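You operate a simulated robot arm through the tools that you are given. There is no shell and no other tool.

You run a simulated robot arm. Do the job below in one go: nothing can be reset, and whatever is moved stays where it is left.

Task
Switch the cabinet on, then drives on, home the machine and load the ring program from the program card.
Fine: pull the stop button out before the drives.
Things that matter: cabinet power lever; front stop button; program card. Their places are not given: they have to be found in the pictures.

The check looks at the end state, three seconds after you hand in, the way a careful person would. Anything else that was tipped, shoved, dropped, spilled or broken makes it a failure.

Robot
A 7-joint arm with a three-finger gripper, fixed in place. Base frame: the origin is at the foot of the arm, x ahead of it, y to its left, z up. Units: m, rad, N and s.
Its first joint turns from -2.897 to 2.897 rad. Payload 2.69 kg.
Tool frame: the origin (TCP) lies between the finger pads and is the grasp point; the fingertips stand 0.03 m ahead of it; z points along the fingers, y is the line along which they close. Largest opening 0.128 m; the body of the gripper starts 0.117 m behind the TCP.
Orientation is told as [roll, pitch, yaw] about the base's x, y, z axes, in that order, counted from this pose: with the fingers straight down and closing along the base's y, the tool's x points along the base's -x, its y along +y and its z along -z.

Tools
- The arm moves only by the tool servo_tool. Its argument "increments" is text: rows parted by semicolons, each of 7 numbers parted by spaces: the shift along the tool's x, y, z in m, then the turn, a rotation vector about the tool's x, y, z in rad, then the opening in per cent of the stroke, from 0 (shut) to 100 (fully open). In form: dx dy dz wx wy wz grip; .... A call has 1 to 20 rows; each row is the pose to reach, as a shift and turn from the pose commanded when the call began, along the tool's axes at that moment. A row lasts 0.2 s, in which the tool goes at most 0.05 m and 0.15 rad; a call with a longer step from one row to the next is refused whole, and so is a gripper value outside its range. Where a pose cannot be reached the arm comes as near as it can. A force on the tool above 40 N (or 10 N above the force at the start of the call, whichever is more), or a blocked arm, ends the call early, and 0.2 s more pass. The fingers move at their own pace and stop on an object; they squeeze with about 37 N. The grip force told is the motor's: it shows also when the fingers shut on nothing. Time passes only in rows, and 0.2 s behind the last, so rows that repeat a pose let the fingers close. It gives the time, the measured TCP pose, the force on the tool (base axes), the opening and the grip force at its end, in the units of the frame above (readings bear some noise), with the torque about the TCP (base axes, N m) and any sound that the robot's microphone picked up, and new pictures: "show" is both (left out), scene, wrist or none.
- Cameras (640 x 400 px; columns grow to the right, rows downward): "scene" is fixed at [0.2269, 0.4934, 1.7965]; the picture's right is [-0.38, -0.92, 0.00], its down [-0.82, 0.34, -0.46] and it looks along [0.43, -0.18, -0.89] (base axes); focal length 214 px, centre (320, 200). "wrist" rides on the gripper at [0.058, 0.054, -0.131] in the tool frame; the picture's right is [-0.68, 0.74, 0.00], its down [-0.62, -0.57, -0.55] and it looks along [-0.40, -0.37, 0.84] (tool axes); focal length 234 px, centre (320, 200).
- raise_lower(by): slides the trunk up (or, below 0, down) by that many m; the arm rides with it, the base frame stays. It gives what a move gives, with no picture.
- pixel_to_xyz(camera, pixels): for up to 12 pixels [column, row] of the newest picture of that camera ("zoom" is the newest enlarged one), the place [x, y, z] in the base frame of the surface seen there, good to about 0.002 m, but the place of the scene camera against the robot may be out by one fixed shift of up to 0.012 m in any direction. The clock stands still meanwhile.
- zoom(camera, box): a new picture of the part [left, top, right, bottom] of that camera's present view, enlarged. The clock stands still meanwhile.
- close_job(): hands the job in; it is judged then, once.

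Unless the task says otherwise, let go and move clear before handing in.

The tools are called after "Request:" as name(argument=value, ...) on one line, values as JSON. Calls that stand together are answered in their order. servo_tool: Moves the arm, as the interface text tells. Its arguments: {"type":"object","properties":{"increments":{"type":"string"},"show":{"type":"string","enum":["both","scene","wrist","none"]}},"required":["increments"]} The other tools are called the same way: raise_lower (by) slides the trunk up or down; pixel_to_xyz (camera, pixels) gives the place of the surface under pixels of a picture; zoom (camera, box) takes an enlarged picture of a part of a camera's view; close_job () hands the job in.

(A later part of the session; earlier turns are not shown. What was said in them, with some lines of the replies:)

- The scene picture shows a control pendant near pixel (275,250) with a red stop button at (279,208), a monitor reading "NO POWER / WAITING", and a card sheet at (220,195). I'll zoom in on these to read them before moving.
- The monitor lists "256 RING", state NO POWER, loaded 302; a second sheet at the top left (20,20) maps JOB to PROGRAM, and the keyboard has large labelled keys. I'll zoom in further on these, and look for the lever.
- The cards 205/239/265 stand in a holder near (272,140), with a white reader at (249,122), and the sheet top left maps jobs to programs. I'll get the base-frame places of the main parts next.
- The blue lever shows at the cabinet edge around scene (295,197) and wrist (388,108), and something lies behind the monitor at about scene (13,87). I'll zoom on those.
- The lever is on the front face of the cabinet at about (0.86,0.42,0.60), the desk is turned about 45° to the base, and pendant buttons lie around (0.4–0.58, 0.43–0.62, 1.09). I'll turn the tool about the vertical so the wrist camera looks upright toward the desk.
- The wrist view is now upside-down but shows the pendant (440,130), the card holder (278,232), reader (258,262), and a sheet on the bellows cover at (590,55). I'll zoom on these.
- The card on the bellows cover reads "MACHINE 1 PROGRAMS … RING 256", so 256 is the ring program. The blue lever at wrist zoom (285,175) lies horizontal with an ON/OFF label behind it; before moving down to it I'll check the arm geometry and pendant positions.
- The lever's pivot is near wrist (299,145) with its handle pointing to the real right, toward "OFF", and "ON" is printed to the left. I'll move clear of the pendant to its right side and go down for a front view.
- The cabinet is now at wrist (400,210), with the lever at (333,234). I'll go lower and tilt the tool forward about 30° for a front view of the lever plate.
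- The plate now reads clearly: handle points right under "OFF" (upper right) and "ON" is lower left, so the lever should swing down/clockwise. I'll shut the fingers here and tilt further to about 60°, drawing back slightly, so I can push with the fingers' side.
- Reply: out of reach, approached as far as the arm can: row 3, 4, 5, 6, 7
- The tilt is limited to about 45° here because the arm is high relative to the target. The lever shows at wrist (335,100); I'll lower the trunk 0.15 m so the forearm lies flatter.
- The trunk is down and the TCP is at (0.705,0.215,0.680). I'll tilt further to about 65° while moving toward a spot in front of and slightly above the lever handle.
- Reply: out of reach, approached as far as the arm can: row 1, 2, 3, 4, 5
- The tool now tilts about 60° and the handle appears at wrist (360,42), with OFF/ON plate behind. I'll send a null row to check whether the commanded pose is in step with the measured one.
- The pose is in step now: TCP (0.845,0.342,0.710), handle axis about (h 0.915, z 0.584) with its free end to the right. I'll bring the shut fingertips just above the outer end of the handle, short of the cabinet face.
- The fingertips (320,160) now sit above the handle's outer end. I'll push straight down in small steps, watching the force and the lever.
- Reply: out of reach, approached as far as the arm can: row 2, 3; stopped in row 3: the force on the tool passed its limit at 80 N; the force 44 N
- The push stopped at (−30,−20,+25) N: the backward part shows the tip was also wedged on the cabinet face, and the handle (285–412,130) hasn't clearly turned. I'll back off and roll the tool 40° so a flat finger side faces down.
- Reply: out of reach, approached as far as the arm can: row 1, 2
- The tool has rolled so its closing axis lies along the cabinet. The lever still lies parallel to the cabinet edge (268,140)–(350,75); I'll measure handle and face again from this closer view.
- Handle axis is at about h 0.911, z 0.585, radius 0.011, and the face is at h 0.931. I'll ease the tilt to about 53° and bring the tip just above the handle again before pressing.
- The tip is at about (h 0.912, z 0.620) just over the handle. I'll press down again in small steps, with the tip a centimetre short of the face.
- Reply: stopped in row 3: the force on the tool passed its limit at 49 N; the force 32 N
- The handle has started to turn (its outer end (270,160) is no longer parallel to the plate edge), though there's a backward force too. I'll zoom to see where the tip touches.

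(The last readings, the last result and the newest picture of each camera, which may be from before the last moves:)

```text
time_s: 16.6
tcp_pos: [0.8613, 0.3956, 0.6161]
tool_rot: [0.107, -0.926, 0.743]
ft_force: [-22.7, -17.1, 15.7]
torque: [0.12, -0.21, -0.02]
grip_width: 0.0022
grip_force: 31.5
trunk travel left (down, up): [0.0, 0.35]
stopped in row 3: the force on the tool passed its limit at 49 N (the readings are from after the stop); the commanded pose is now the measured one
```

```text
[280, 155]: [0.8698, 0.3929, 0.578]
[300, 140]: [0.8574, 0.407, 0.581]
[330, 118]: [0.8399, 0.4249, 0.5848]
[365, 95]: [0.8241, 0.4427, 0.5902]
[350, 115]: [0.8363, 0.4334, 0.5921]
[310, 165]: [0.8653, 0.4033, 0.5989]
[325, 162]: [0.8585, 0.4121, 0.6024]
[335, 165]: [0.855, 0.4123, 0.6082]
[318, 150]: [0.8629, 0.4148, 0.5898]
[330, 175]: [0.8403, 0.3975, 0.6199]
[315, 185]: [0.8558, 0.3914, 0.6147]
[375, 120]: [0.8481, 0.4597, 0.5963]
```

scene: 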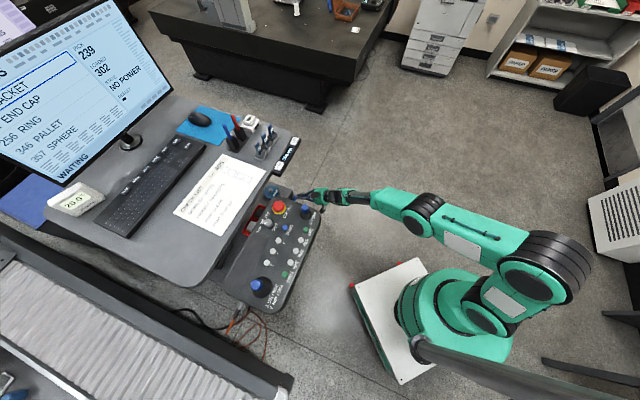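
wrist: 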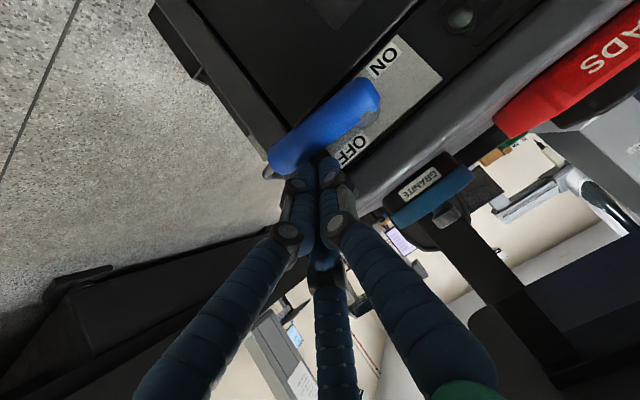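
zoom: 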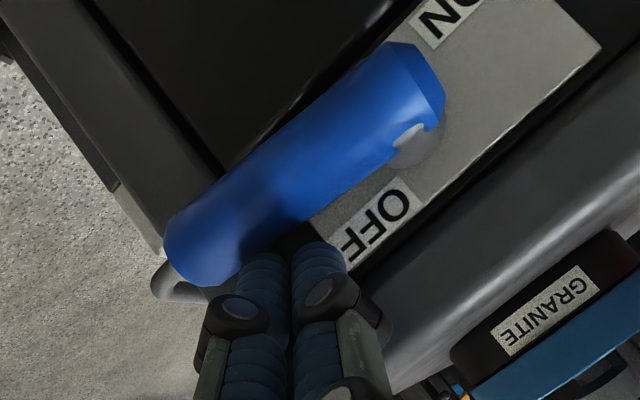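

The tip bears on the handle's upper side near its outer end, and the handle has dropped about 10° there (z 0.578 at the end versus 0.590 at the pivot). I'll keep pushing along the arc in finer steps, held slightly off the face.

Request:
servo_tool(increments="0.0048 -0.0009 -0.0015 0 0 0 0; 0.0072 -0.0021 0.0002 0 0 0 0; 0.0095 -0.0033 0.0019 0 0 0 0; 0.0119 -0.0035 0.0037 0 0 0 0; 0.0151 -0.0037 0.0062 0 0 0 0; 0.0183 -0.004 0.0086 0 0 0 0; 0.0215 -0.0033 0.0111 0 0 0 0; 0.0246 -0.0025 0.0136 0 0 0 0", show="wrist")

```text
time_s: 18.4
tcp_pos: [0.8592, 0.3931, 0.5871]
tool_rot: [0.109, -0.923, 0.746]
ft_force: [-0.1, 0.4, 1.0]
torque: [0.01, -0.01, -0.03]
grip_width: 0.002
grip_force: 31.2
trunk travel left (down, up): [0.0, 0.35]
```

wrist: 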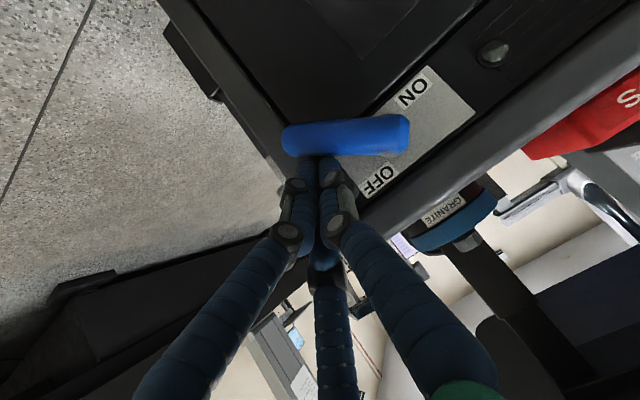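

The lever now turns freely at about 1 N and is roughly 35° round. I'll carry on round the arc toward straight down.

Request:
servo_tool(increments="0.0032 0.0008 0.0025 0 0 0 0; 0.0064 0.0015 0.005 0 0 0 0; 0.0097 0.0037 0.0078 0 0 0 0; 0.013 0.0059 0.0105 0 0 0 0; 0.0159 0.0087 0.013 0 0 0 0; 0.0187 0.0114 0.0155 0 0 0 0; 0.0211 0.015 0.0177 0 0 0 0; 0.0235 0.0186 0.0199 0 0 0 0; 0.0254 0.0226 0.0217 0 0 0 0; 0.0272 0.0266 0.0234 0 0 0 0", show="both")

```text
time_s: 20.6
tcp_pos: [0.8442, 0.4118, 0.5556]
tool_rot: [0.105, -0.926, 0.742]
ft_force: [15.3, -30.0, 4.8]
torque: [-0.29, -0.17, -0.4]
grip_width: 0.0019
grip_force: 31.2
trunk travel left (down, up): [0.0, 0.35]
```

scene: 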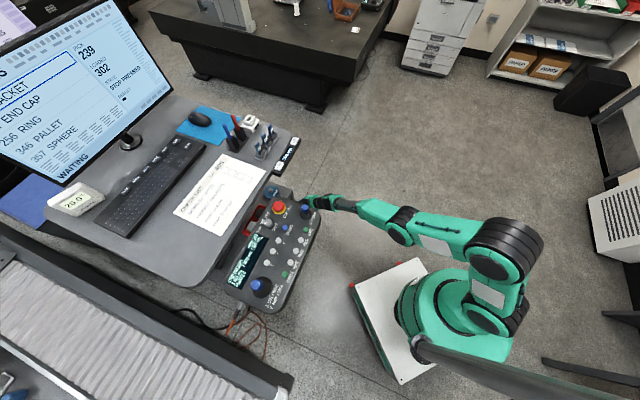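
wrist: 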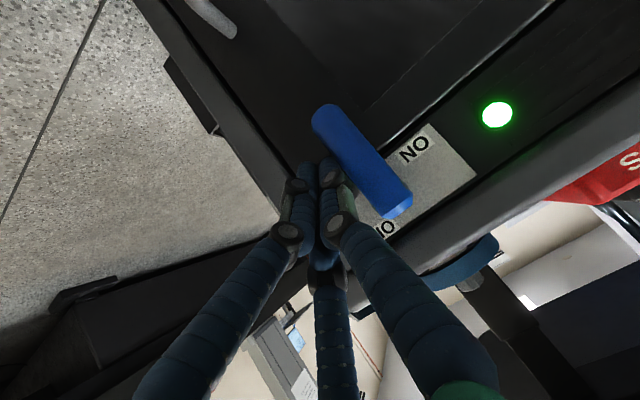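

The green lamp on the cabinet is lit at (497,115) and the screen state now reads "STOP PRESSED", so the cabinet is on with the lever down. I'll slide off the lever to the right and back out along the tool axis.

Request:
servo_tool(increments="0 -0.012 -0.001 0 0 0 0; 0 -0.025 -0.005 0 0 0 0; 0 -0.025 -0.05 0 0 0 0; 0 -0.025 -0.1 0 0 0 0; 0 -0.025 -0.15 0 0 0 0; 0 -0.025 -0.2 0 0 0 0; 0 -0.025 -0.24 0 0 0 0", show="both")

```text
time_s: 22.2
tcp_pos: [0.7352, 0.2503, 0.6933]
tool_rot: [0.109, -0.922, 0.745]
ft_force: [0.0, -0.2, -0.5]
torque: [0.02, 0.02, 0.02]
grip_width: 0.0022
grip_force: 31.5
trunk travel left (down, up): [0.0, 0.35]
```

scene: 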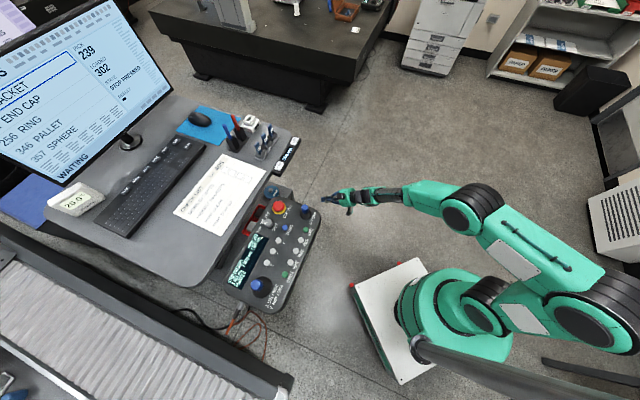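
wrist: 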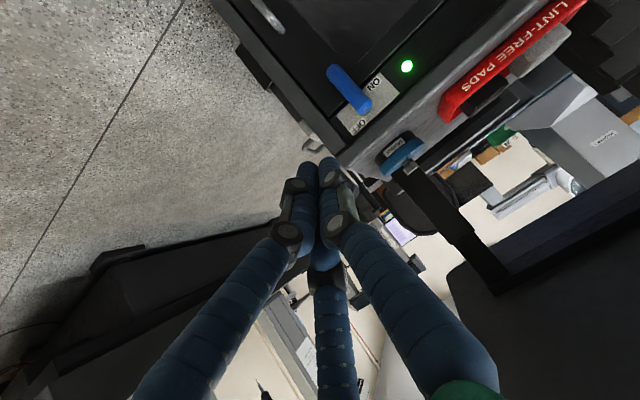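

The lever stays down with the lamp lit. I'll read the pendant display and screen, and raise the trunk 0.15 m back to its starting height.

Request:
zoom(camera="scene", box=[220, 190, 330, 310])

Request:
zoom(camera="scene", box=[0, 0, 180, 190])

Request:
raise_lower(by=0.15)

```text
3.33 times, centred on (275, 250) of scene
```

zoom: 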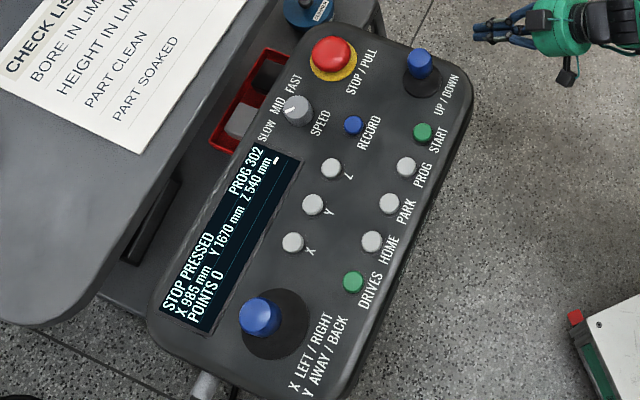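

```text
2.11 times, centred on (90, 95) of scene
```

zoom: 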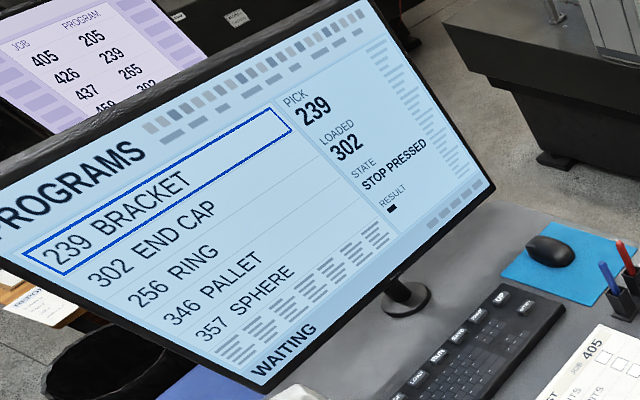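

```text
time_s: 24.0
tcp_pos: [0.7361, 0.2507, 0.8438]
tool_rot: [0.107, -0.924, 0.746]
ft_force: [-0.6, 0.2, 1.0]
torque: [-0.01, 0.0, 0.03]
grip_width: 0.0023
grip_force: 30.9
trunk travel left (down, up): [-0.15, 0.2]
```

The pendant display confirms "STOP PRESSED, PROG 302". Now I'll climb and bring the tool back to pointing straight down, staying right of the pendant and short of the desk.

Request:
servo_tool(increments="-0.0328 0.0034 -0.0318 0.0005 0.0832 0.0085 0; -0.0656 0.0068 -0.0635 0.001 0.1664 0.017 0; -0.0984 0.0102 -0.0953 0.0014 0.2495 0.0254 0; -0.1312 0.0136 -0.127 0.002 0.3327 0.034 0; -0.164 0.017 -0.1588 0.0023 0.416 0.0423 0; -0.1968 0.0204 -0.1906 0.003 0.499 0.0507 0; -0.2296 0.0238 -0.2223 0.0032 0.5823 0.0592 0; -0.2624 0.0272 -0.2541 0.0036 0.6655 0.0676 0; -0.2952 0.0306 -0.2859 0.0041 0.7486 0.0761 0; -0.328 0.034 -0.3176 0.0045 0.8318 0.0845 0; -0.3608 0.0374 -0.3494 0.005 0.915 0.093 0", show="both")

```text
time_s: 26.4
tcp_pos: [0.6926, 0.2092, 1.3442]
tool_rot: [0.101, -0.001, 0.747]
ft_force: [0.2, -0.2, 0.1]
torque: [0.04, -0.02, 0.02]
grip_width: 0.0023
grip_force: 32.0
trunk travel left (down, up): [-0.15, 0.2]
```

scene: 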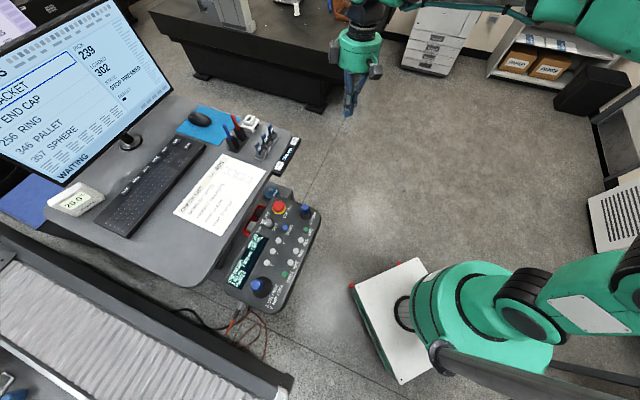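
wrist: 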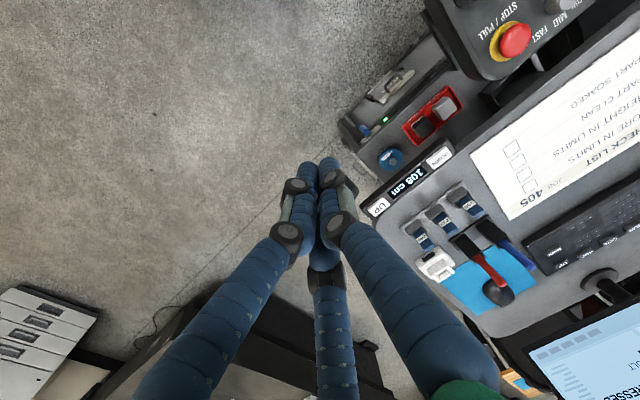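

The stop button is visible at wrist (513,38). I'll level the tool and move over toward the pendant at this safe height to look straight at its controls.

Request:
servo_tool(increments="0.0088 0.0437 0.0044 0.0126 0 0 0; 0.0175 0.0873 0.0088 0.0252 0 0 0; 0.0263 0.131 0.0133 0.0379 0 0 0; 0.035 0.1747 0.0177 0.05 0 0 0; 0.0438 0.2183 0.0221 0.063 0 0 0; 0.0526 0.262 0.0266 0.076 0 0 0; 0.0613 0.3056 0.031 0.0884 0 0 0; 0.0701 0.3493 0.0354 0.101 0 0 0", show="both")

```text
time_s: 28.2
tcp_pos: [0.4016, 0.418, 1.3459]
tool_rot: [0.0, -0.004, 0.748]
ft_force: [0.4, -0.1, -1.0]
torque: [0.0, 0.03, -0.02]
grip_width: 0.0021
grip_force: 31.3
trunk travel left (down, up): [-0.15, 0.2]
```

scene: 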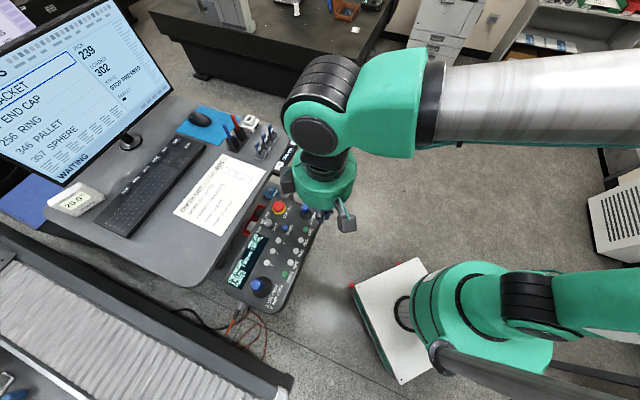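
wrist: 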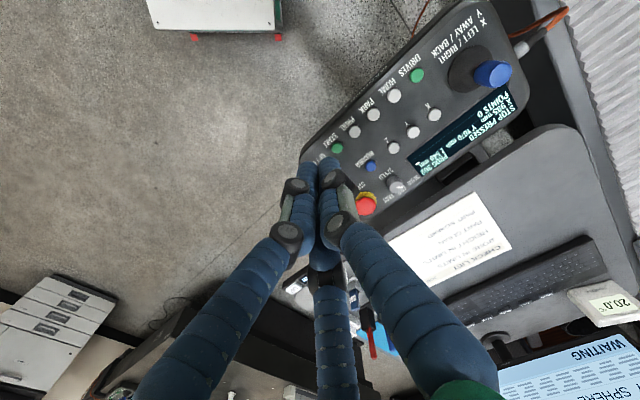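

This view shows the whole pendant: DRIVES (417,76), HOME (393,96), PROG (355,132), STOP (366,204), speed knob (396,184). I'll measure them.

Request:
pixel_to_xyz(camera="wrist", pixels=[[417, 76], [393, 96], [373, 115], [355, 132], [338, 148], [370, 166], [396, 184], [366, 204], [490, 73], [430, 60], [340, 185], [377, 207]])

Request:
zoom(camera="wrist", box=[300, 30, 500, 230])

```text
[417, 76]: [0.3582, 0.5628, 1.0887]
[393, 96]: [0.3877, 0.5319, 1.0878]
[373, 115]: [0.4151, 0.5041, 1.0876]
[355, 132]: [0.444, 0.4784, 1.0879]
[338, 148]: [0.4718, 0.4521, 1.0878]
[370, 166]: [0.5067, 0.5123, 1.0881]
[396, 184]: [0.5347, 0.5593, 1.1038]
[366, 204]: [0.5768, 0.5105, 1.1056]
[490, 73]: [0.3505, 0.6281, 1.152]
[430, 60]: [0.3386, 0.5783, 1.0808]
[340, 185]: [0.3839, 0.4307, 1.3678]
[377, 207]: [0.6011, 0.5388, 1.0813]
```

```text
2.00 times, centred on (400, 130) of wrist
```

zoom: 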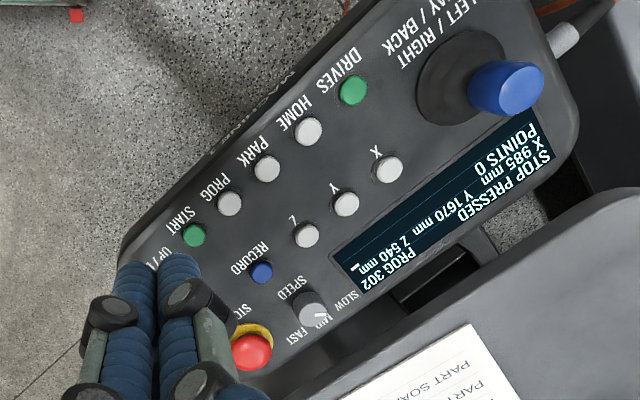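

I have the button places; the stop head is near (0.577,0.508,1.106). I'll zoom on it for its exact centre and rim.

Request:
zoom(camera="wrist", box=[340, 170, 420, 220])

Request:
zoom(camera="scene", box=[255, 190, 315, 230])

```text
8.00 times, centred on (380, 195) of wrist
```

zoom: 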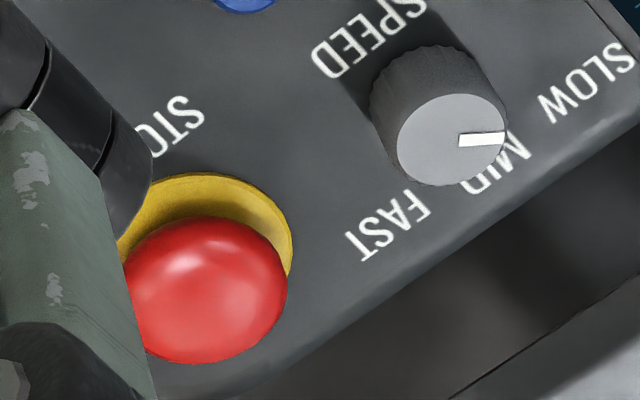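

```text
10.00 times, centred on (285, 210) of scene
```

zoom: 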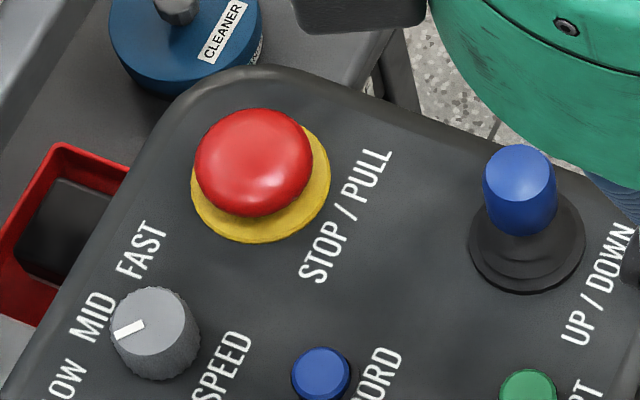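

I'll query the rim points of the dome, ring and neighbouring knob in this scene zoom to find the centre.

Request:
pixel_to_xyz(camera="zoom", pixels=[[200, 165], [310, 160], [255, 112], [250, 212], [254, 160], [326, 180], [260, 238], [196, 205], [322, 372], [527, 392], [518, 165], [255, 190]])

Request:
pixel_to_xyz(camera="scene", pixels=[[285, 275], [291, 263], [296, 251], [301, 240], [306, 230]])

```text
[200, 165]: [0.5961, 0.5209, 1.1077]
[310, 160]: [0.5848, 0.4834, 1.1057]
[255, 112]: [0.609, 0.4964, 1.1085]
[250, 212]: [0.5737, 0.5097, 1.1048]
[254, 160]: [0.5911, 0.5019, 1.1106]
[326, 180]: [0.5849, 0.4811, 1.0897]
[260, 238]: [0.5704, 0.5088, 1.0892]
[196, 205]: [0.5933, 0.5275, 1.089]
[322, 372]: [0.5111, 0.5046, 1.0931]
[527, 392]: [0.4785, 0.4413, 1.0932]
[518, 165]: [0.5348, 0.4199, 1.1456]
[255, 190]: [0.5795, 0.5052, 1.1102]
```

```text
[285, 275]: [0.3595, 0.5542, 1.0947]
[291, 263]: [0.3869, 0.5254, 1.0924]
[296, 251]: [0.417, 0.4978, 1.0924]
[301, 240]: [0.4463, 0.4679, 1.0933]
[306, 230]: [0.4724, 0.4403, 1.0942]
```

The stop head is about 40 mm across, centred near (0.588,0.512) in the robot frame (after removing a scene shift of about (+3,−9.5,+5.5) mm), rim at z≈1.10. I'll move above it with the fingers part-open, closing axis along base y, to keep clear of knob and joystick.

Request:
servo_tool(increments="-0.0334 -0.0097 0 0 0 0.125 58; -0.0669 -0.0193 0 0 0 0.25 58; -0.1003 -0.029 0 0 0 0.374 58; -0.1337 -0.0386 0 0 0 0.499 58; -0.1672 -0.0483 0 0 0 0.623 58; -0.2006 -0.0579 0 0 0 0.748 58; -0.2006 -0.0579 0.05 0 0 0.748 58; -0.2006 -0.0579 0.1 0 0 0.748 58; -0.2006 -0.0579 0.146 0 0 0.748 58", show="both")

```text
time_s: 30.2
tcp_pos: [0.5874, 0.5106, 1.1977]
tool_rot: [0.002, -0.004, 0.0]
ft_force: [-0.4, -0.4, 0.1]
torque: [-0.01, 0.01, 0.0]
grip_width: 0.074
grip_force: 0.0
trunk travel left (down, up): [-0.15, 0.2]
```

scene: 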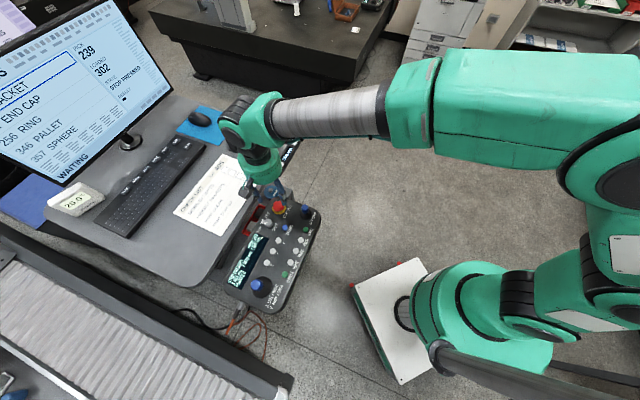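
wrist: 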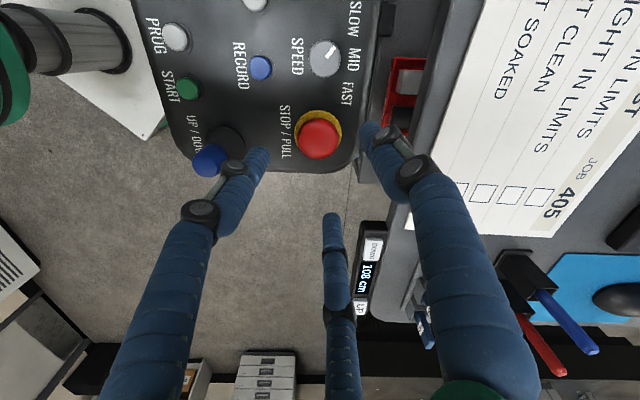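

The tool axis projects to about (319,140) at button height and the stop dome is centred at (320,137), so alignment looks good. I'll confirm with rim measurements.

Request:
zoom(camera="wrist", box=[270, 90, 370, 180])

Request:
pixel_to_xyz(camera="wrist", pixels=[[302, 140], [338, 138], [320, 121], [320, 156], [320, 138], [343, 122], [298, 125], [320, 108], [350, 140], [267, 155], [365, 130], [333, 220]])

```text
4.44 times, centred on (320, 135) of wrist
```

zoom: 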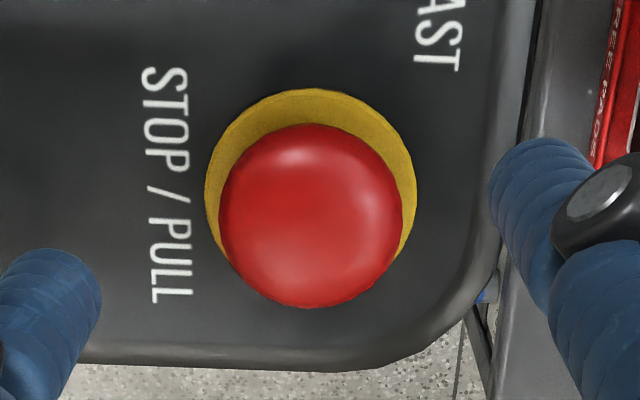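

```text
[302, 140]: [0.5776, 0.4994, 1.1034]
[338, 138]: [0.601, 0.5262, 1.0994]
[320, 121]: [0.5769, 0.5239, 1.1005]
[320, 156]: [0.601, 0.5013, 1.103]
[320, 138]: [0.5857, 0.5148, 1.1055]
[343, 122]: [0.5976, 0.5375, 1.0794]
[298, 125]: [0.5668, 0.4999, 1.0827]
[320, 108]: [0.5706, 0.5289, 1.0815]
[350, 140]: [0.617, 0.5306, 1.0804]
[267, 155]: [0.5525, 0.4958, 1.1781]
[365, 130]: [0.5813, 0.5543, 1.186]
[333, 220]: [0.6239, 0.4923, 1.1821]
```

The dome centre is (0.589,0.513), rim at z 1.10; the TCP is 2 mm off, which I'll correct while descending so the fingertips straddle the head just above the yellow ring.

Request:
servo_tool(increments="-0.0015 0.002 0.03 0 0 0 58; -0.0015 0.002 0.055 0 0 0 58; -0.0015 0.002 0.068 0 0 0 58; -0.0015 0.002 0.0755 0 0 0 58", show="both")

```text
time_s: 31.2
tcp_pos: [0.5888, 0.5141, 1.1225]
tool_rot: [0.001, -0.002, 0.001]
ft_force: [0.1, 0.4, 0.0]
torque: [0.01, -0.02, 0.02]
grip_width: 0.0744
grip_force: 0.1
trunk travel left (down, up): [-0.15, 0.2]
```

scene: 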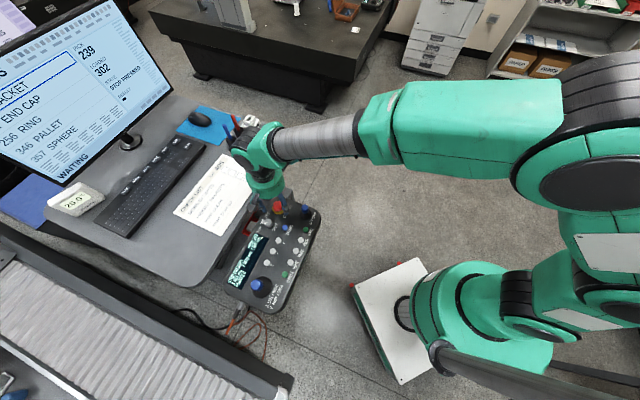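
wrist: 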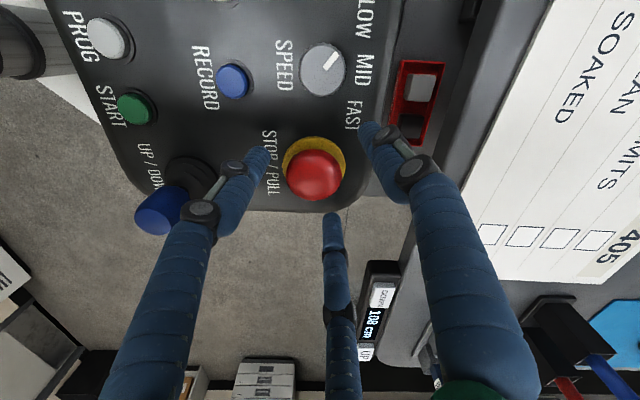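

The fingers straddle the dome (315,175) without contact. I'll close on it.

Request:
servo_tool(increments="0 0 0 0 0 0 0; 0 0 0 0 0 0 0; 0 0 0 0 0 0 0", show="wrist")

```text
time_s: 32.0
tcp_pos: [0.5869, 0.5135, 1.122]
tool_rot: [0.004, -0.003, -0.001]
ft_force: [-13.8, -9.1, -0.5]
torque: [-0.34, 0.47, -0.16]
grip_width: 0.0445
grip_force: 36.8
trunk travel left (down, up): [-0.15, 0.2]
```

wrist: 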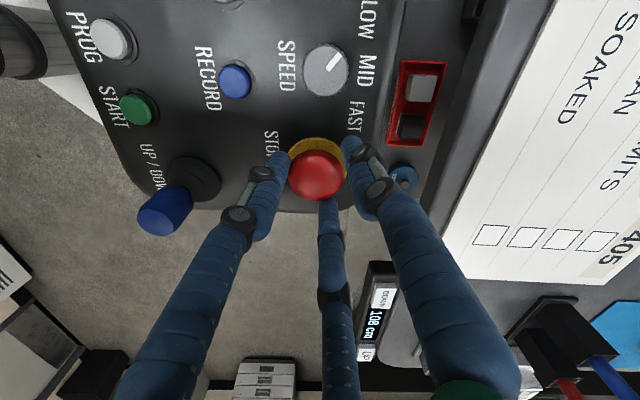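

The fingers hold the dome at 44 mm with 37 N. I'll pull straight up in small steps and watch for the click.

Request:
servo_tool(increments="0.001 -0.001 -0.003 0 0 0 0; 0.001 -0.001 -0.006 0 0 0 0; 0.001 -0.001 -0.009 0 0 0 0; 0.001 -0.001 -0.012 0 0 0 0; 0.001 -0.001 -0.012 0 0 0 0", show="both")

```text
time_s: 33.2
tcp_pos: [0.5863, 0.5094, 1.131]
tool_rot: [-0.005, 0.002, 0.001]
ft_force: [3.1, -8.3, -4.1]
torque: [-0.49, -0.33, 0.06]
grip_width: 0.0412
grip_force: 37.3
trunk travel left (down, up): [-0.15, 0.2]
stopped in row 5: the force on the tool passed its limit at 41 N (the readings are from after the stop); the commanded pose is now the measured one
```

scene: 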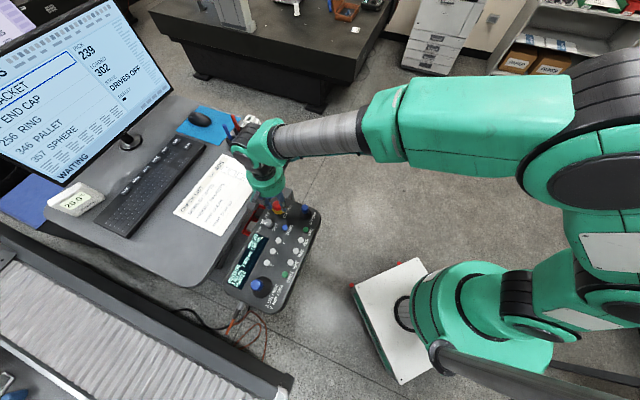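
wrist: 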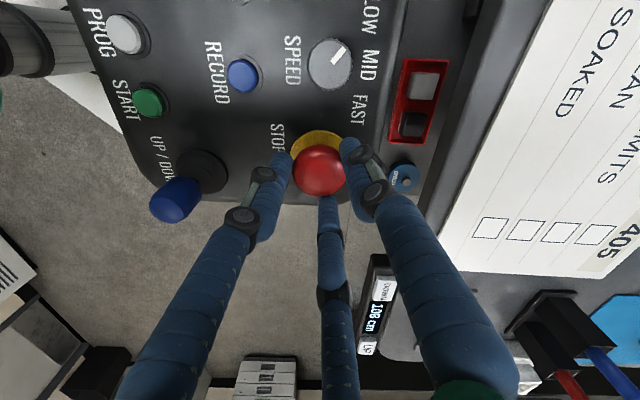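

The screen now reads "DRIVES OFF", so the stop button is out. I'll open the fingers in place and rise clear.

Request:
servo_tool(increments="0 0 0 0 0 0 58; 0 0 0 0 0 0 58; 0 0 -0.03 0 0 0 58; 0 0 -0.07 0 0 0 58; 0 0 -0.11 0 0 0 58; 0 0 -0.11 0 0 0 0; 0 0 -0.11 0 0 0 0", show="both")

```text
time_s: 34.8
tcp_pos: [0.5876, 0.5114, 1.2422]
tool_rot: [-0.003, 0.003, 0.001]
ft_force: [0.2, -0.2, 0.2]
torque: [0.0, 0.02, -0.02]
grip_width: 0.0018
grip_force: 31.4
trunk travel left (down, up): [-0.15, 0.2]
```

scene: 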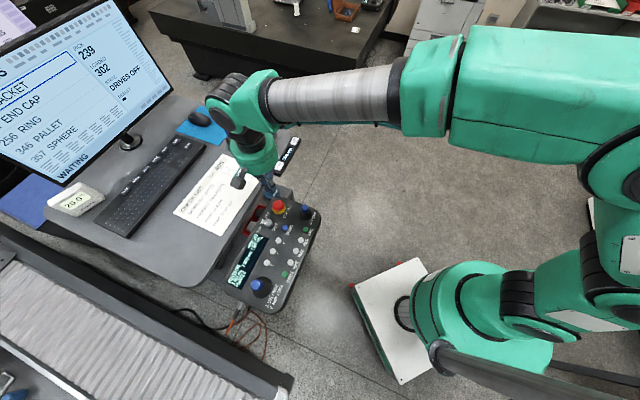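
wrist: 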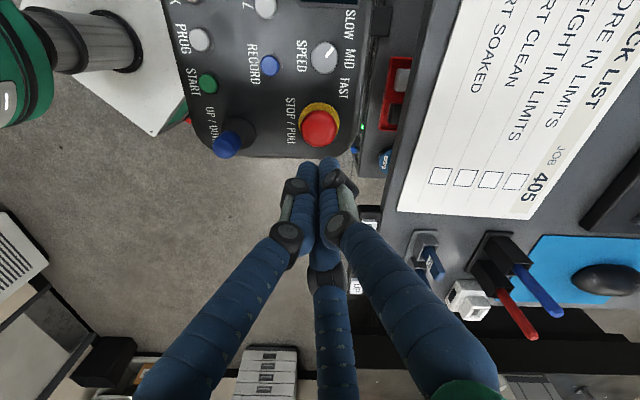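

The display shows DRIVES OFF and the controls are undisturbed. With fingers shut I'll move over DRIVES at (0.358,0.563) and check alignment above it.

Request:
servo_tool(increments="0.0459 0.0103 0 0 0 0 0; 0.0918 0.0206 0 0 0 0 0; 0.1376 0.0308 0 0 0 0 0; 0.1835 0.0411 0 0 0 0 0; 0.2294 0.0514 0 0 0 0 0; 0.2294 0.0514 0.04 0 0 0 0; 0.2294 0.0514 0.08 0 0 0 0", show="both")

```text
time_s: 36.4
tcp_pos: [0.3574, 0.561, 1.1622]
tool_rot: [-0.003, 0.001, -0.002]
ft_force: [0.5, 0.2, -0.2]
torque: [-0.02, 0.0, 0.03]
grip_width: 0.0021
grip_force: 31.4
trunk travel left (down, up): [-0.15, 0.2]
```

scene: 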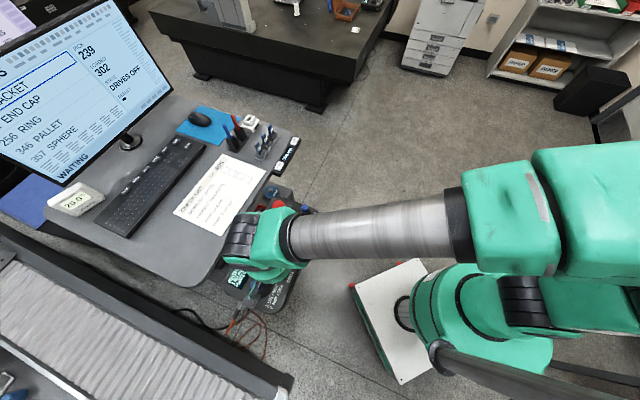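
wrist: 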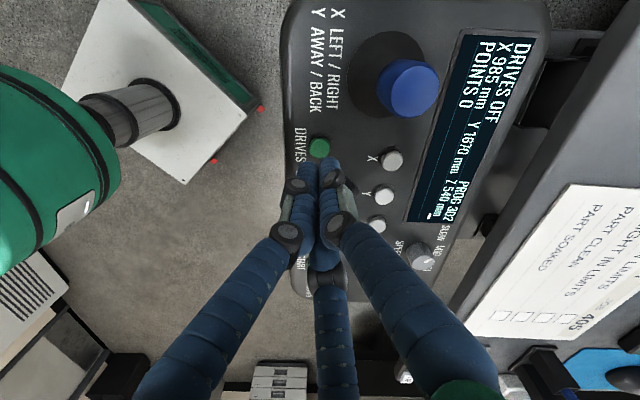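

The DRIVES button at (320,148) lies on the tool axis. I'll press it gently and lift again.

Request:
servo_tool(increments="0 0.001 0.03 0 0 0 0; 0 0.001 0.04 0 0 0 0; 0 0.001 0.045 0 0 0 0; 0 0.001 0.048 0 0 0 0; 0 0.001 0.048 0 0 0 0; 0 0.001 0.03 0 0 0 0; 0 0 0.0 0 0 0 0", show="both")

```text
time_s: 38.0
tcp_pos: [0.3576, 0.5595, 1.1621]
tool_rot: [-0.003, 0.002, 0.0]
ft_force: [-0.2, -0.1, -0.3]
torque: [0.01, 0.0, 0.01]
grip_width: 0.0023
grip_force: 31.6
trunk travel left (down, up): [-0.15, 0.2]
```

scene: 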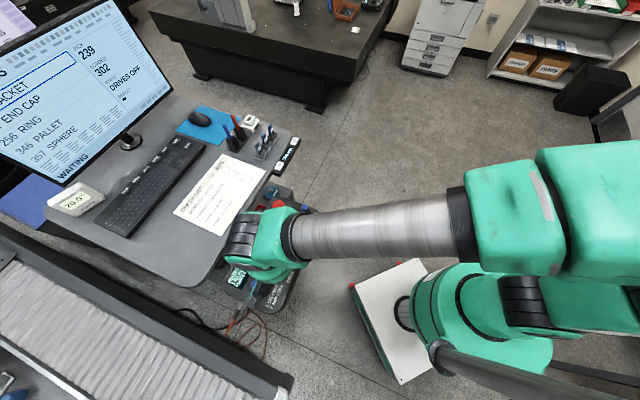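
wrist: 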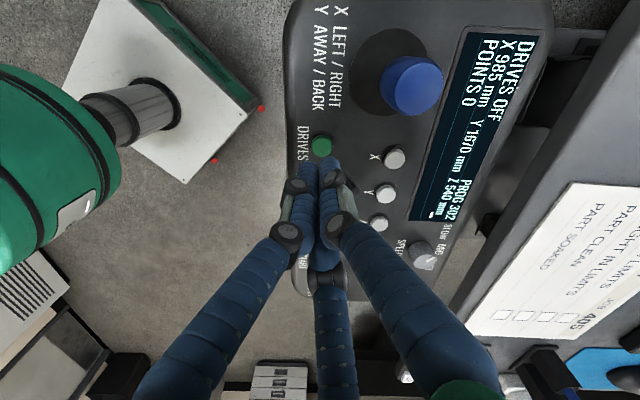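

The display still says DRIVES OFF; the tip probably stopped just short. I'll press deeper, holding at the bottom to read the force.

Request:
servo_tool(increments="0 0.003 0.03 0 0 0 0; 0 0.003 0.044 0 0 0 0; 0 0.003 0.048 0 0 0 0; 0 0.003 0.051 0 0 0 0; 0 0.003 0.053 0 0 0 0", show="wrist")

```text
time_s: 39.2
tcp_pos: [0.3572, 0.5642, 1.1105]
tool_rot: [-0.001, 0.002, 0.0]
ft_force: [0.4, -2.1, 10.9]
torque: [-0.13, 0.03, 0.0]
grip_width: 0.0061
grip_force: 31.8
trunk travel left (down, up): [-0.15, 0.2]
heard: click
```

wrist: 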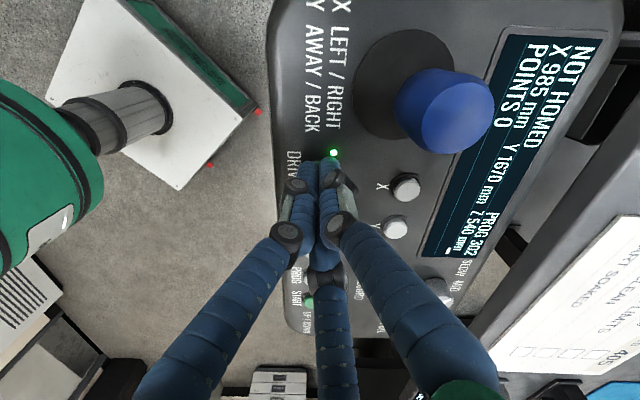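

A click was heard, the display reads "NOT HOMED" and the drives lamp is green at (334,152). Next I'll lift and move over HOME at (0.388,0.532).

Request:
servo_tool(increments="0 0 -0.02 0 0 0 0; 0 0 -0.045 0 0 0 0; -0.0305 -0.0323 -0.045 0 0 0 0; -0.0305 -0.0323 -0.045 0 0 0 0", show="both")

```text
time_s: 40.2
tcp_pos: [0.3892, 0.5345, 1.1523]
tool_rot: [-0.004, 0.002, 0.0]
ft_force: [0.3, -0.2, -0.2]
torque: [0.02, 0.03, 0.0]
grip_width: 0.0023
grip_force: 32.0
trunk travel left (down, up): [-0.15, 0.2]
```

scene: 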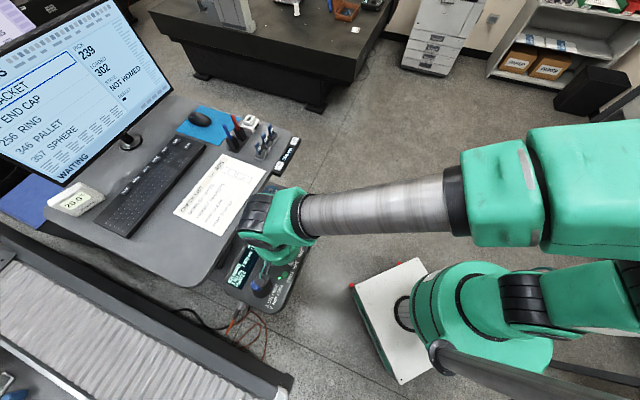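
wrist: 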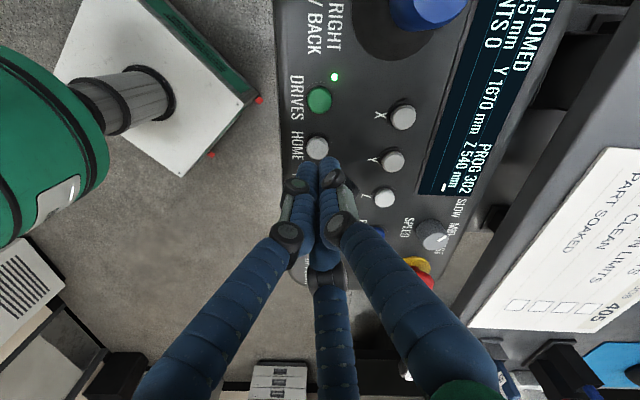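

HOME is at (317,147), close to the tool axis. I'll measure it once more before pressing.

Request:
pixel_to_xyz(camera="wrist", pixels=[[317, 147], [317, 141], [308, 147], [326, 147], [320, 100], [403, 117]])

Request:
zoom(camera="wrist", box=[280, 60, 360, 200])

```text
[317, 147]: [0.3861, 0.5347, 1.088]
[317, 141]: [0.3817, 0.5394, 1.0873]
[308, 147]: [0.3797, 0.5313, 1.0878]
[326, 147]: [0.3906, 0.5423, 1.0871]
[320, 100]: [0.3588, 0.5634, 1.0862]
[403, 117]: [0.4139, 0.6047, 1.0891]
```

```text
2.86 times, centred on (320, 130) of wrist
```

zoom: 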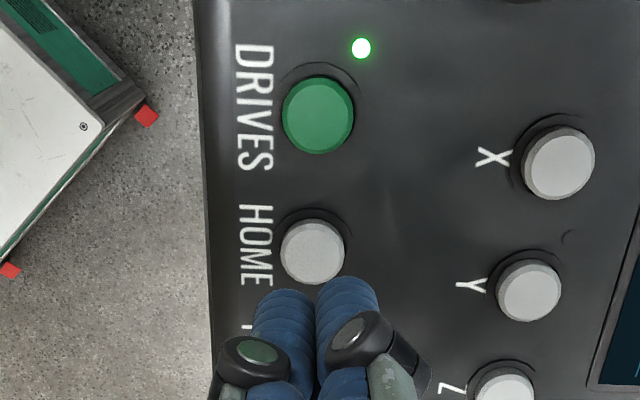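

HOME's centre is (0.387,0.534), within 2 mm of the TCP. I'll press it, hold briefly and lift.

Request:
servo_tool(increments="0.002 0 0.025 0 0 0 0; 0.002 0 0.036 0 0 0 0; 0.002 0 0.04 0 0 0 0; 0.002 0 0.043 0 0 0 0; 0.002 0 0.044 0 0 0 0", show="wrist")

```text
time_s: 41.4
tcp_pos: [0.3879, 0.5329, 1.111]
tool_rot: [-0.005, 0.001, 0.0]
ft_force: [1.6, 1.7, 5.6]
torque: [0.02, 0.0, 0.01]
grip_width: 0.006
grip_force: 31.1
trunk travel left (down, up): [-0.15, 0.2]
heard: click
```

wrist: 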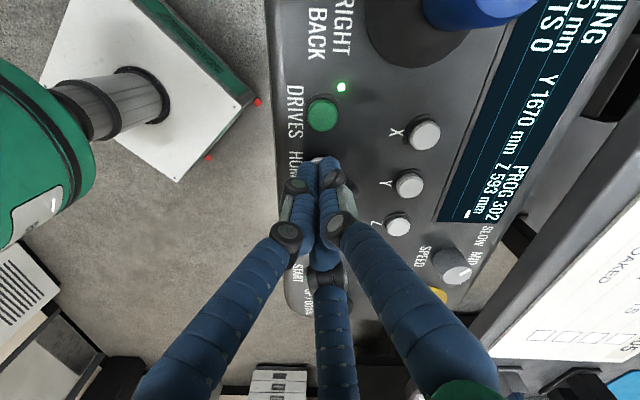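

A click was heard and the display shows homing under way (Z rising to 593). I'll lift off and wait while it homes.

Request:
servo_tool(increments="0 0 -0.03 0 0 0 0; 0 0 -0.07 0 0 0 0; 0 0 -0.12 0 0 0 0; 0 0 -0.12 0 0 0 0; 0 0 -0.12 0 0 0 0; 0 0 -0.12 0 0 0 0; 0 0 -0.12 0 0 0 0; 0 0 -0.12 0 0 0 0; 0 0 -0.12 0 0 0 0; 0 0 -0.12 0 0 0 0", show="both")

```text
time_s: 43.6
tcp_pos: [0.386, 0.532, 1.2319]
tool_rot: [-0.003, 0.001, 0.0]
ft_force: [0.1, -0.1, -0.5]
torque: [0.01, 0.0, 0.02]
grip_width: 0.002
grip_force: 31.3
trunk travel left (down, up): [-0.15, 0.2]
```

scene: 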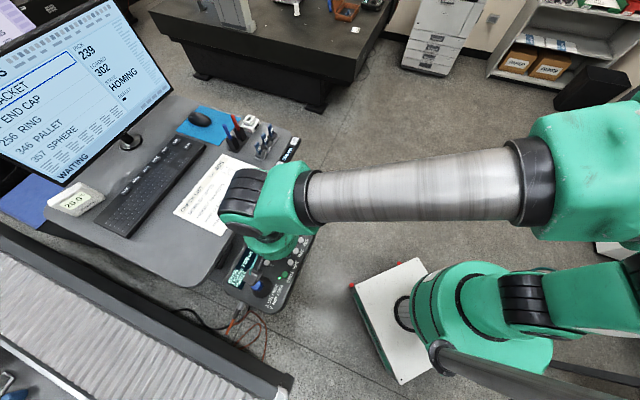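
wrist: 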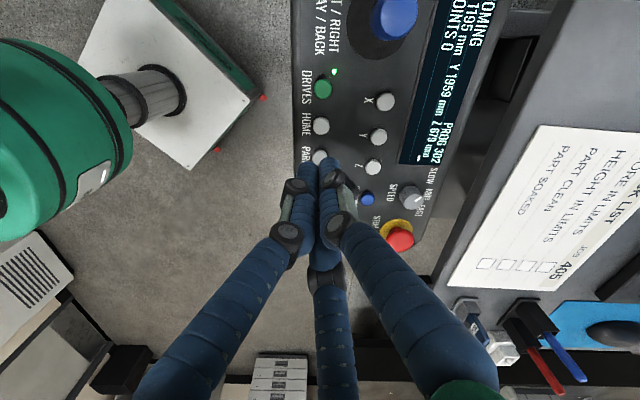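

Homing continues (X 1195, Y 1959, Z 679). I'll move over PROG at height while it finishes.

Request:
servo_tool(increments="-0.03 -0.027 0 0 0 0 0; -0.058 -0.054 0 0 0 0 0; -0.058 -0.054 0 0 0 0 0; -0.058 -0.054 0 0 0 0 0; -0.058 -0.054 0 0 0 0 0; -0.058 -0.054 0 0 0 0 0; -0.058 -0.054 0 0 0 0 0; -0.058 -0.054 0 0 0 0 0; -0.058 -0.054 0 0 0 0 0; -0.058 -0.054 0 0 0 0 0; -0.058 -0.054 0 0 0 0 0; -0.058 -0.054 0 0 0 0 0; -0.058 -0.054 0 0 0 0 0; -0.058 -0.054 0 0 0 0 0; -0.058 -0.054 0 0 0 0 0; -0.058 -0.054 0 0 0 0 0; -0.058 -0.054 0 0 0 0 0; -0.058 -0.054 0 0 0 0 0", show="both")

```text
time_s: 47.4
tcp_pos: [0.4446, 0.4784, 1.2316]
tool_rot: [-0.004, 0.002, 0.0]
ft_force: [-0.4, -0.1, 0.0]
torque: [-0.01, -0.03, 0.0]
grip_width: 0.0022
grip_force: 31.0
trunk travel left (down, up): [-0.15, 0.2]
```

scene: 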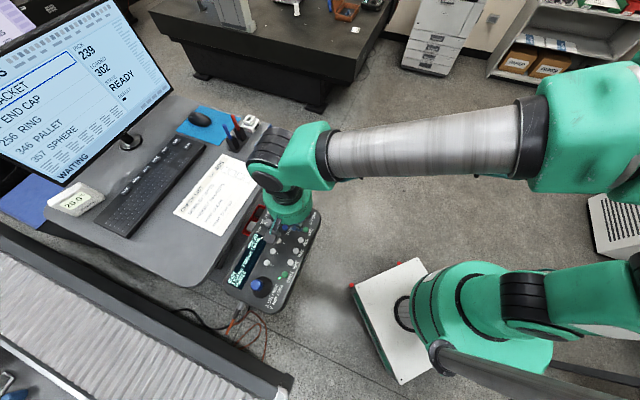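
wrist: 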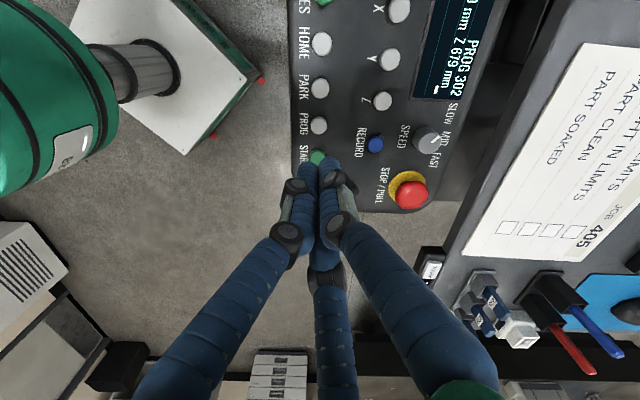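

The state is now READY, so homing is done. PROG at (318,125) is on the tool axis; I'll press it once and see what it does to the program selection.

Request:
servo_tool(increments="0.0005 0 0.04 0 0 0 0; 0.0005 0 0.08 0 0 0 0; 0.0005 0 0.105 0 0 0 0; 0.0005 0 0.113 0 0 0 0; 0.0005 0 0.117 0 0 0 0; 0.0005 0 0.12 0 0 0 0; 0.0005 0 0.1215 0 0 0 0", show="both")

```text
time_s: 49.0
tcp_pos: [0.4417, 0.4795, 1.109]
tool_rot: [-0.002, -0.001, -0.002]
ft_force: [-4.3, 0.8, 16.0]
torque: [-0.08, 0.13, -0.04]
grip_width: 0.0062
grip_force: 31.7
trunk travel left (down, up): [-0.15, 0.2]
heard: click
```

scene: 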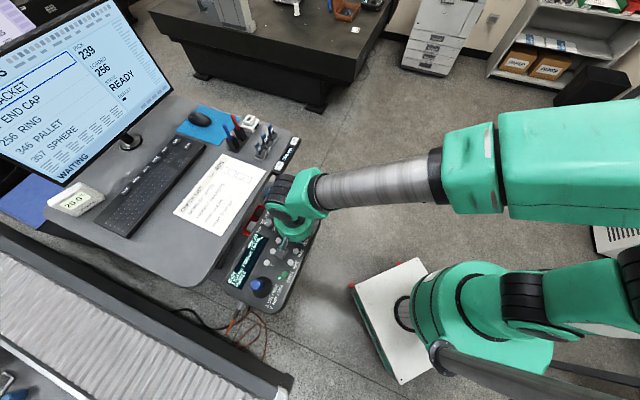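
wrist: 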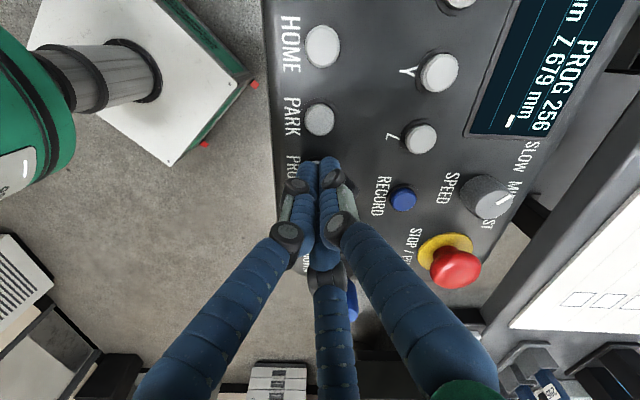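

One press advanced the loaded program to 256, the RING number on the card. I'll lift straight off and move clear, then verify everything.

Request:
servo_tool(increments="0 0 -0.03 0 0 0 0; 0 0 -0.07 0 0 0 0; 0 0 -0.12 0 0 0 0; 0 0 -0.17 0 0 0 0; 0 0 -0.22 0 0 0 0; -0.02 -0.045 -0.22 0 0 0 0; -0.04 -0.09 -0.22 0 0 0 0; -0.06 -0.135 -0.22 0 0 0 0; -0.08 -0.18 -0.22 0 0 0 0; -0.1 -0.225 -0.22 0 0 0 0; -0.12 -0.27 -0.22 0 0 0 0", show="both")

```text
time_s: 51.4
tcp_pos: [0.5643, 0.2087, 1.3257]
tool_rot: [-0.003, 0.003, 0.0]
ft_force: [0.2, -0.5, 0.2]
torque: [0.01, -0.01, 0.02]
grip_width: 0.0023
grip_force: 31.6
trunk travel left (down, up): [-0.15, 0.2]
```

scene: 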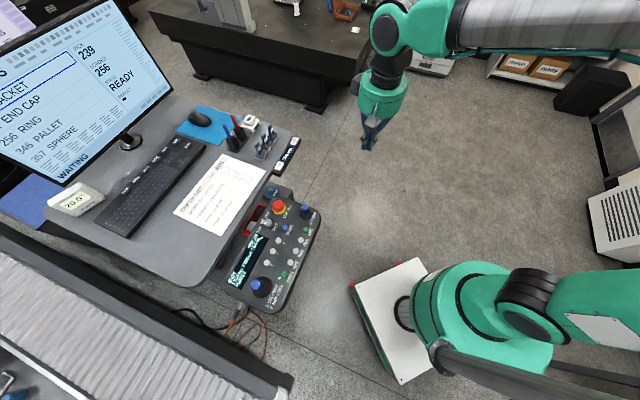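
wrist: 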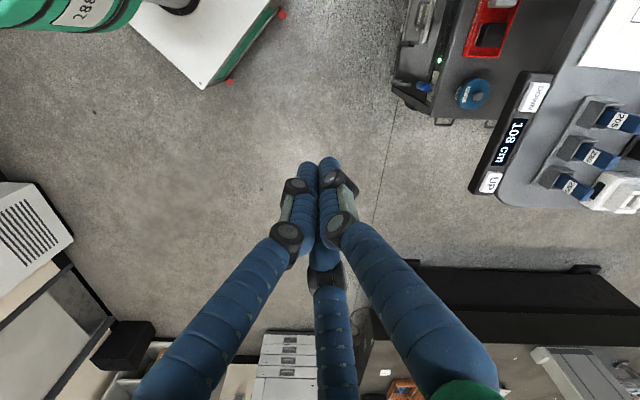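

Request:
zoom(camera="scene", box=[220, 180, 330, 320])

Request:
zoom(camera="scene", box=[0, 0, 180, 190])

Request:
zoom(camera="wrist", box=[380, 30, 540, 130])

```text
2.86 times, centred on (275, 250) of scene
```

zoom: 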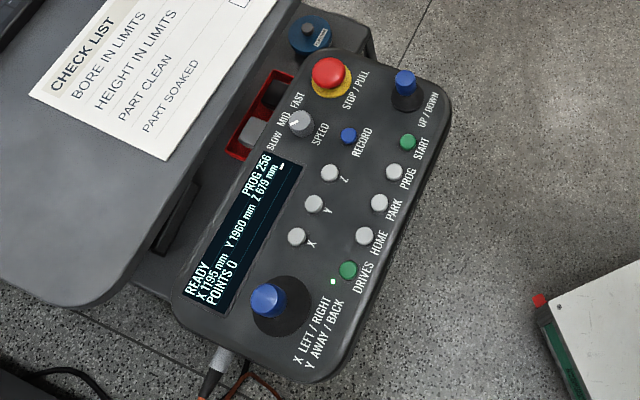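

```text
2.11 times, centred on (90, 95) of scene
```

zoom: 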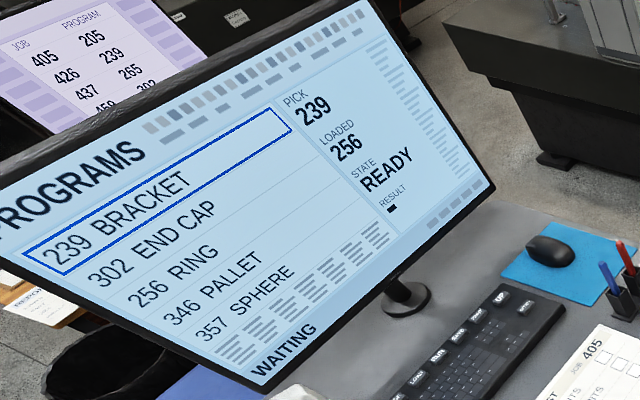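

```text
4.00 times, centred on (460, 80) of wrist
```

zoom: 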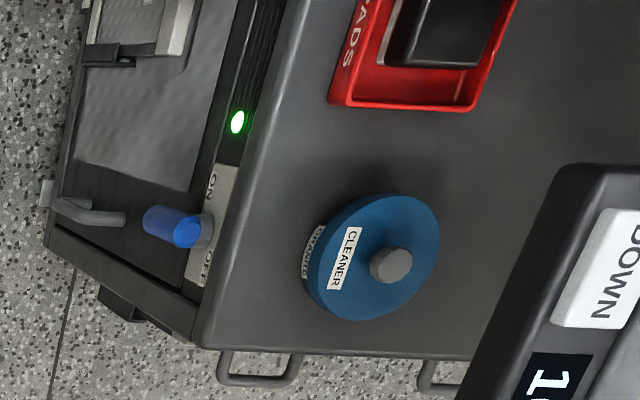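

Everything checks out: the pendant and screen read READY with program 256 (RING on the machine 1 card), the drives lamp and cabinet lamp are green, the stop button is out, and nothing else has moved. The arm is clear, so I'm handing in.

Request:
close_job()

```text
The job is handed in.
```

The job is handed in: the cabinet is on, the drives are on, the machine is homed and the ring program (256) is loaded. The judge's result hasn't come back.

- **Cabinet:** I turned the power lever down from OFF to ON, and the green lamp on the cabinet came on. The first two tries hit the force limit (80 N and 49 N at the peak). On the first, the fingertip wedged against the cabinet face. The lever then turned freely, and I saw no damage.
- **Stop button:** I pulled it out before touching the drives. The screen changed from STOP PRESSED to DRIVES OFF.
- **Drives:** The first press did not go deep enough, so I pressed again. It clicked, and the green drives light came on.
- **Homing:** I pressed HOME and waited until the state read READY.
- **Program:** The card on the machine 1 cover lists RING as 256. One press of PROG on the pendant changed the loaded program from 302 to 256.

On the screen, PICK still shows 239, because I loaded 256 from the pendant and did not move the on-screen selection. LOADED and the pendant both show 256.

The last pictures showed nothing else moved, and the arm was clear of the machine when I handed in.
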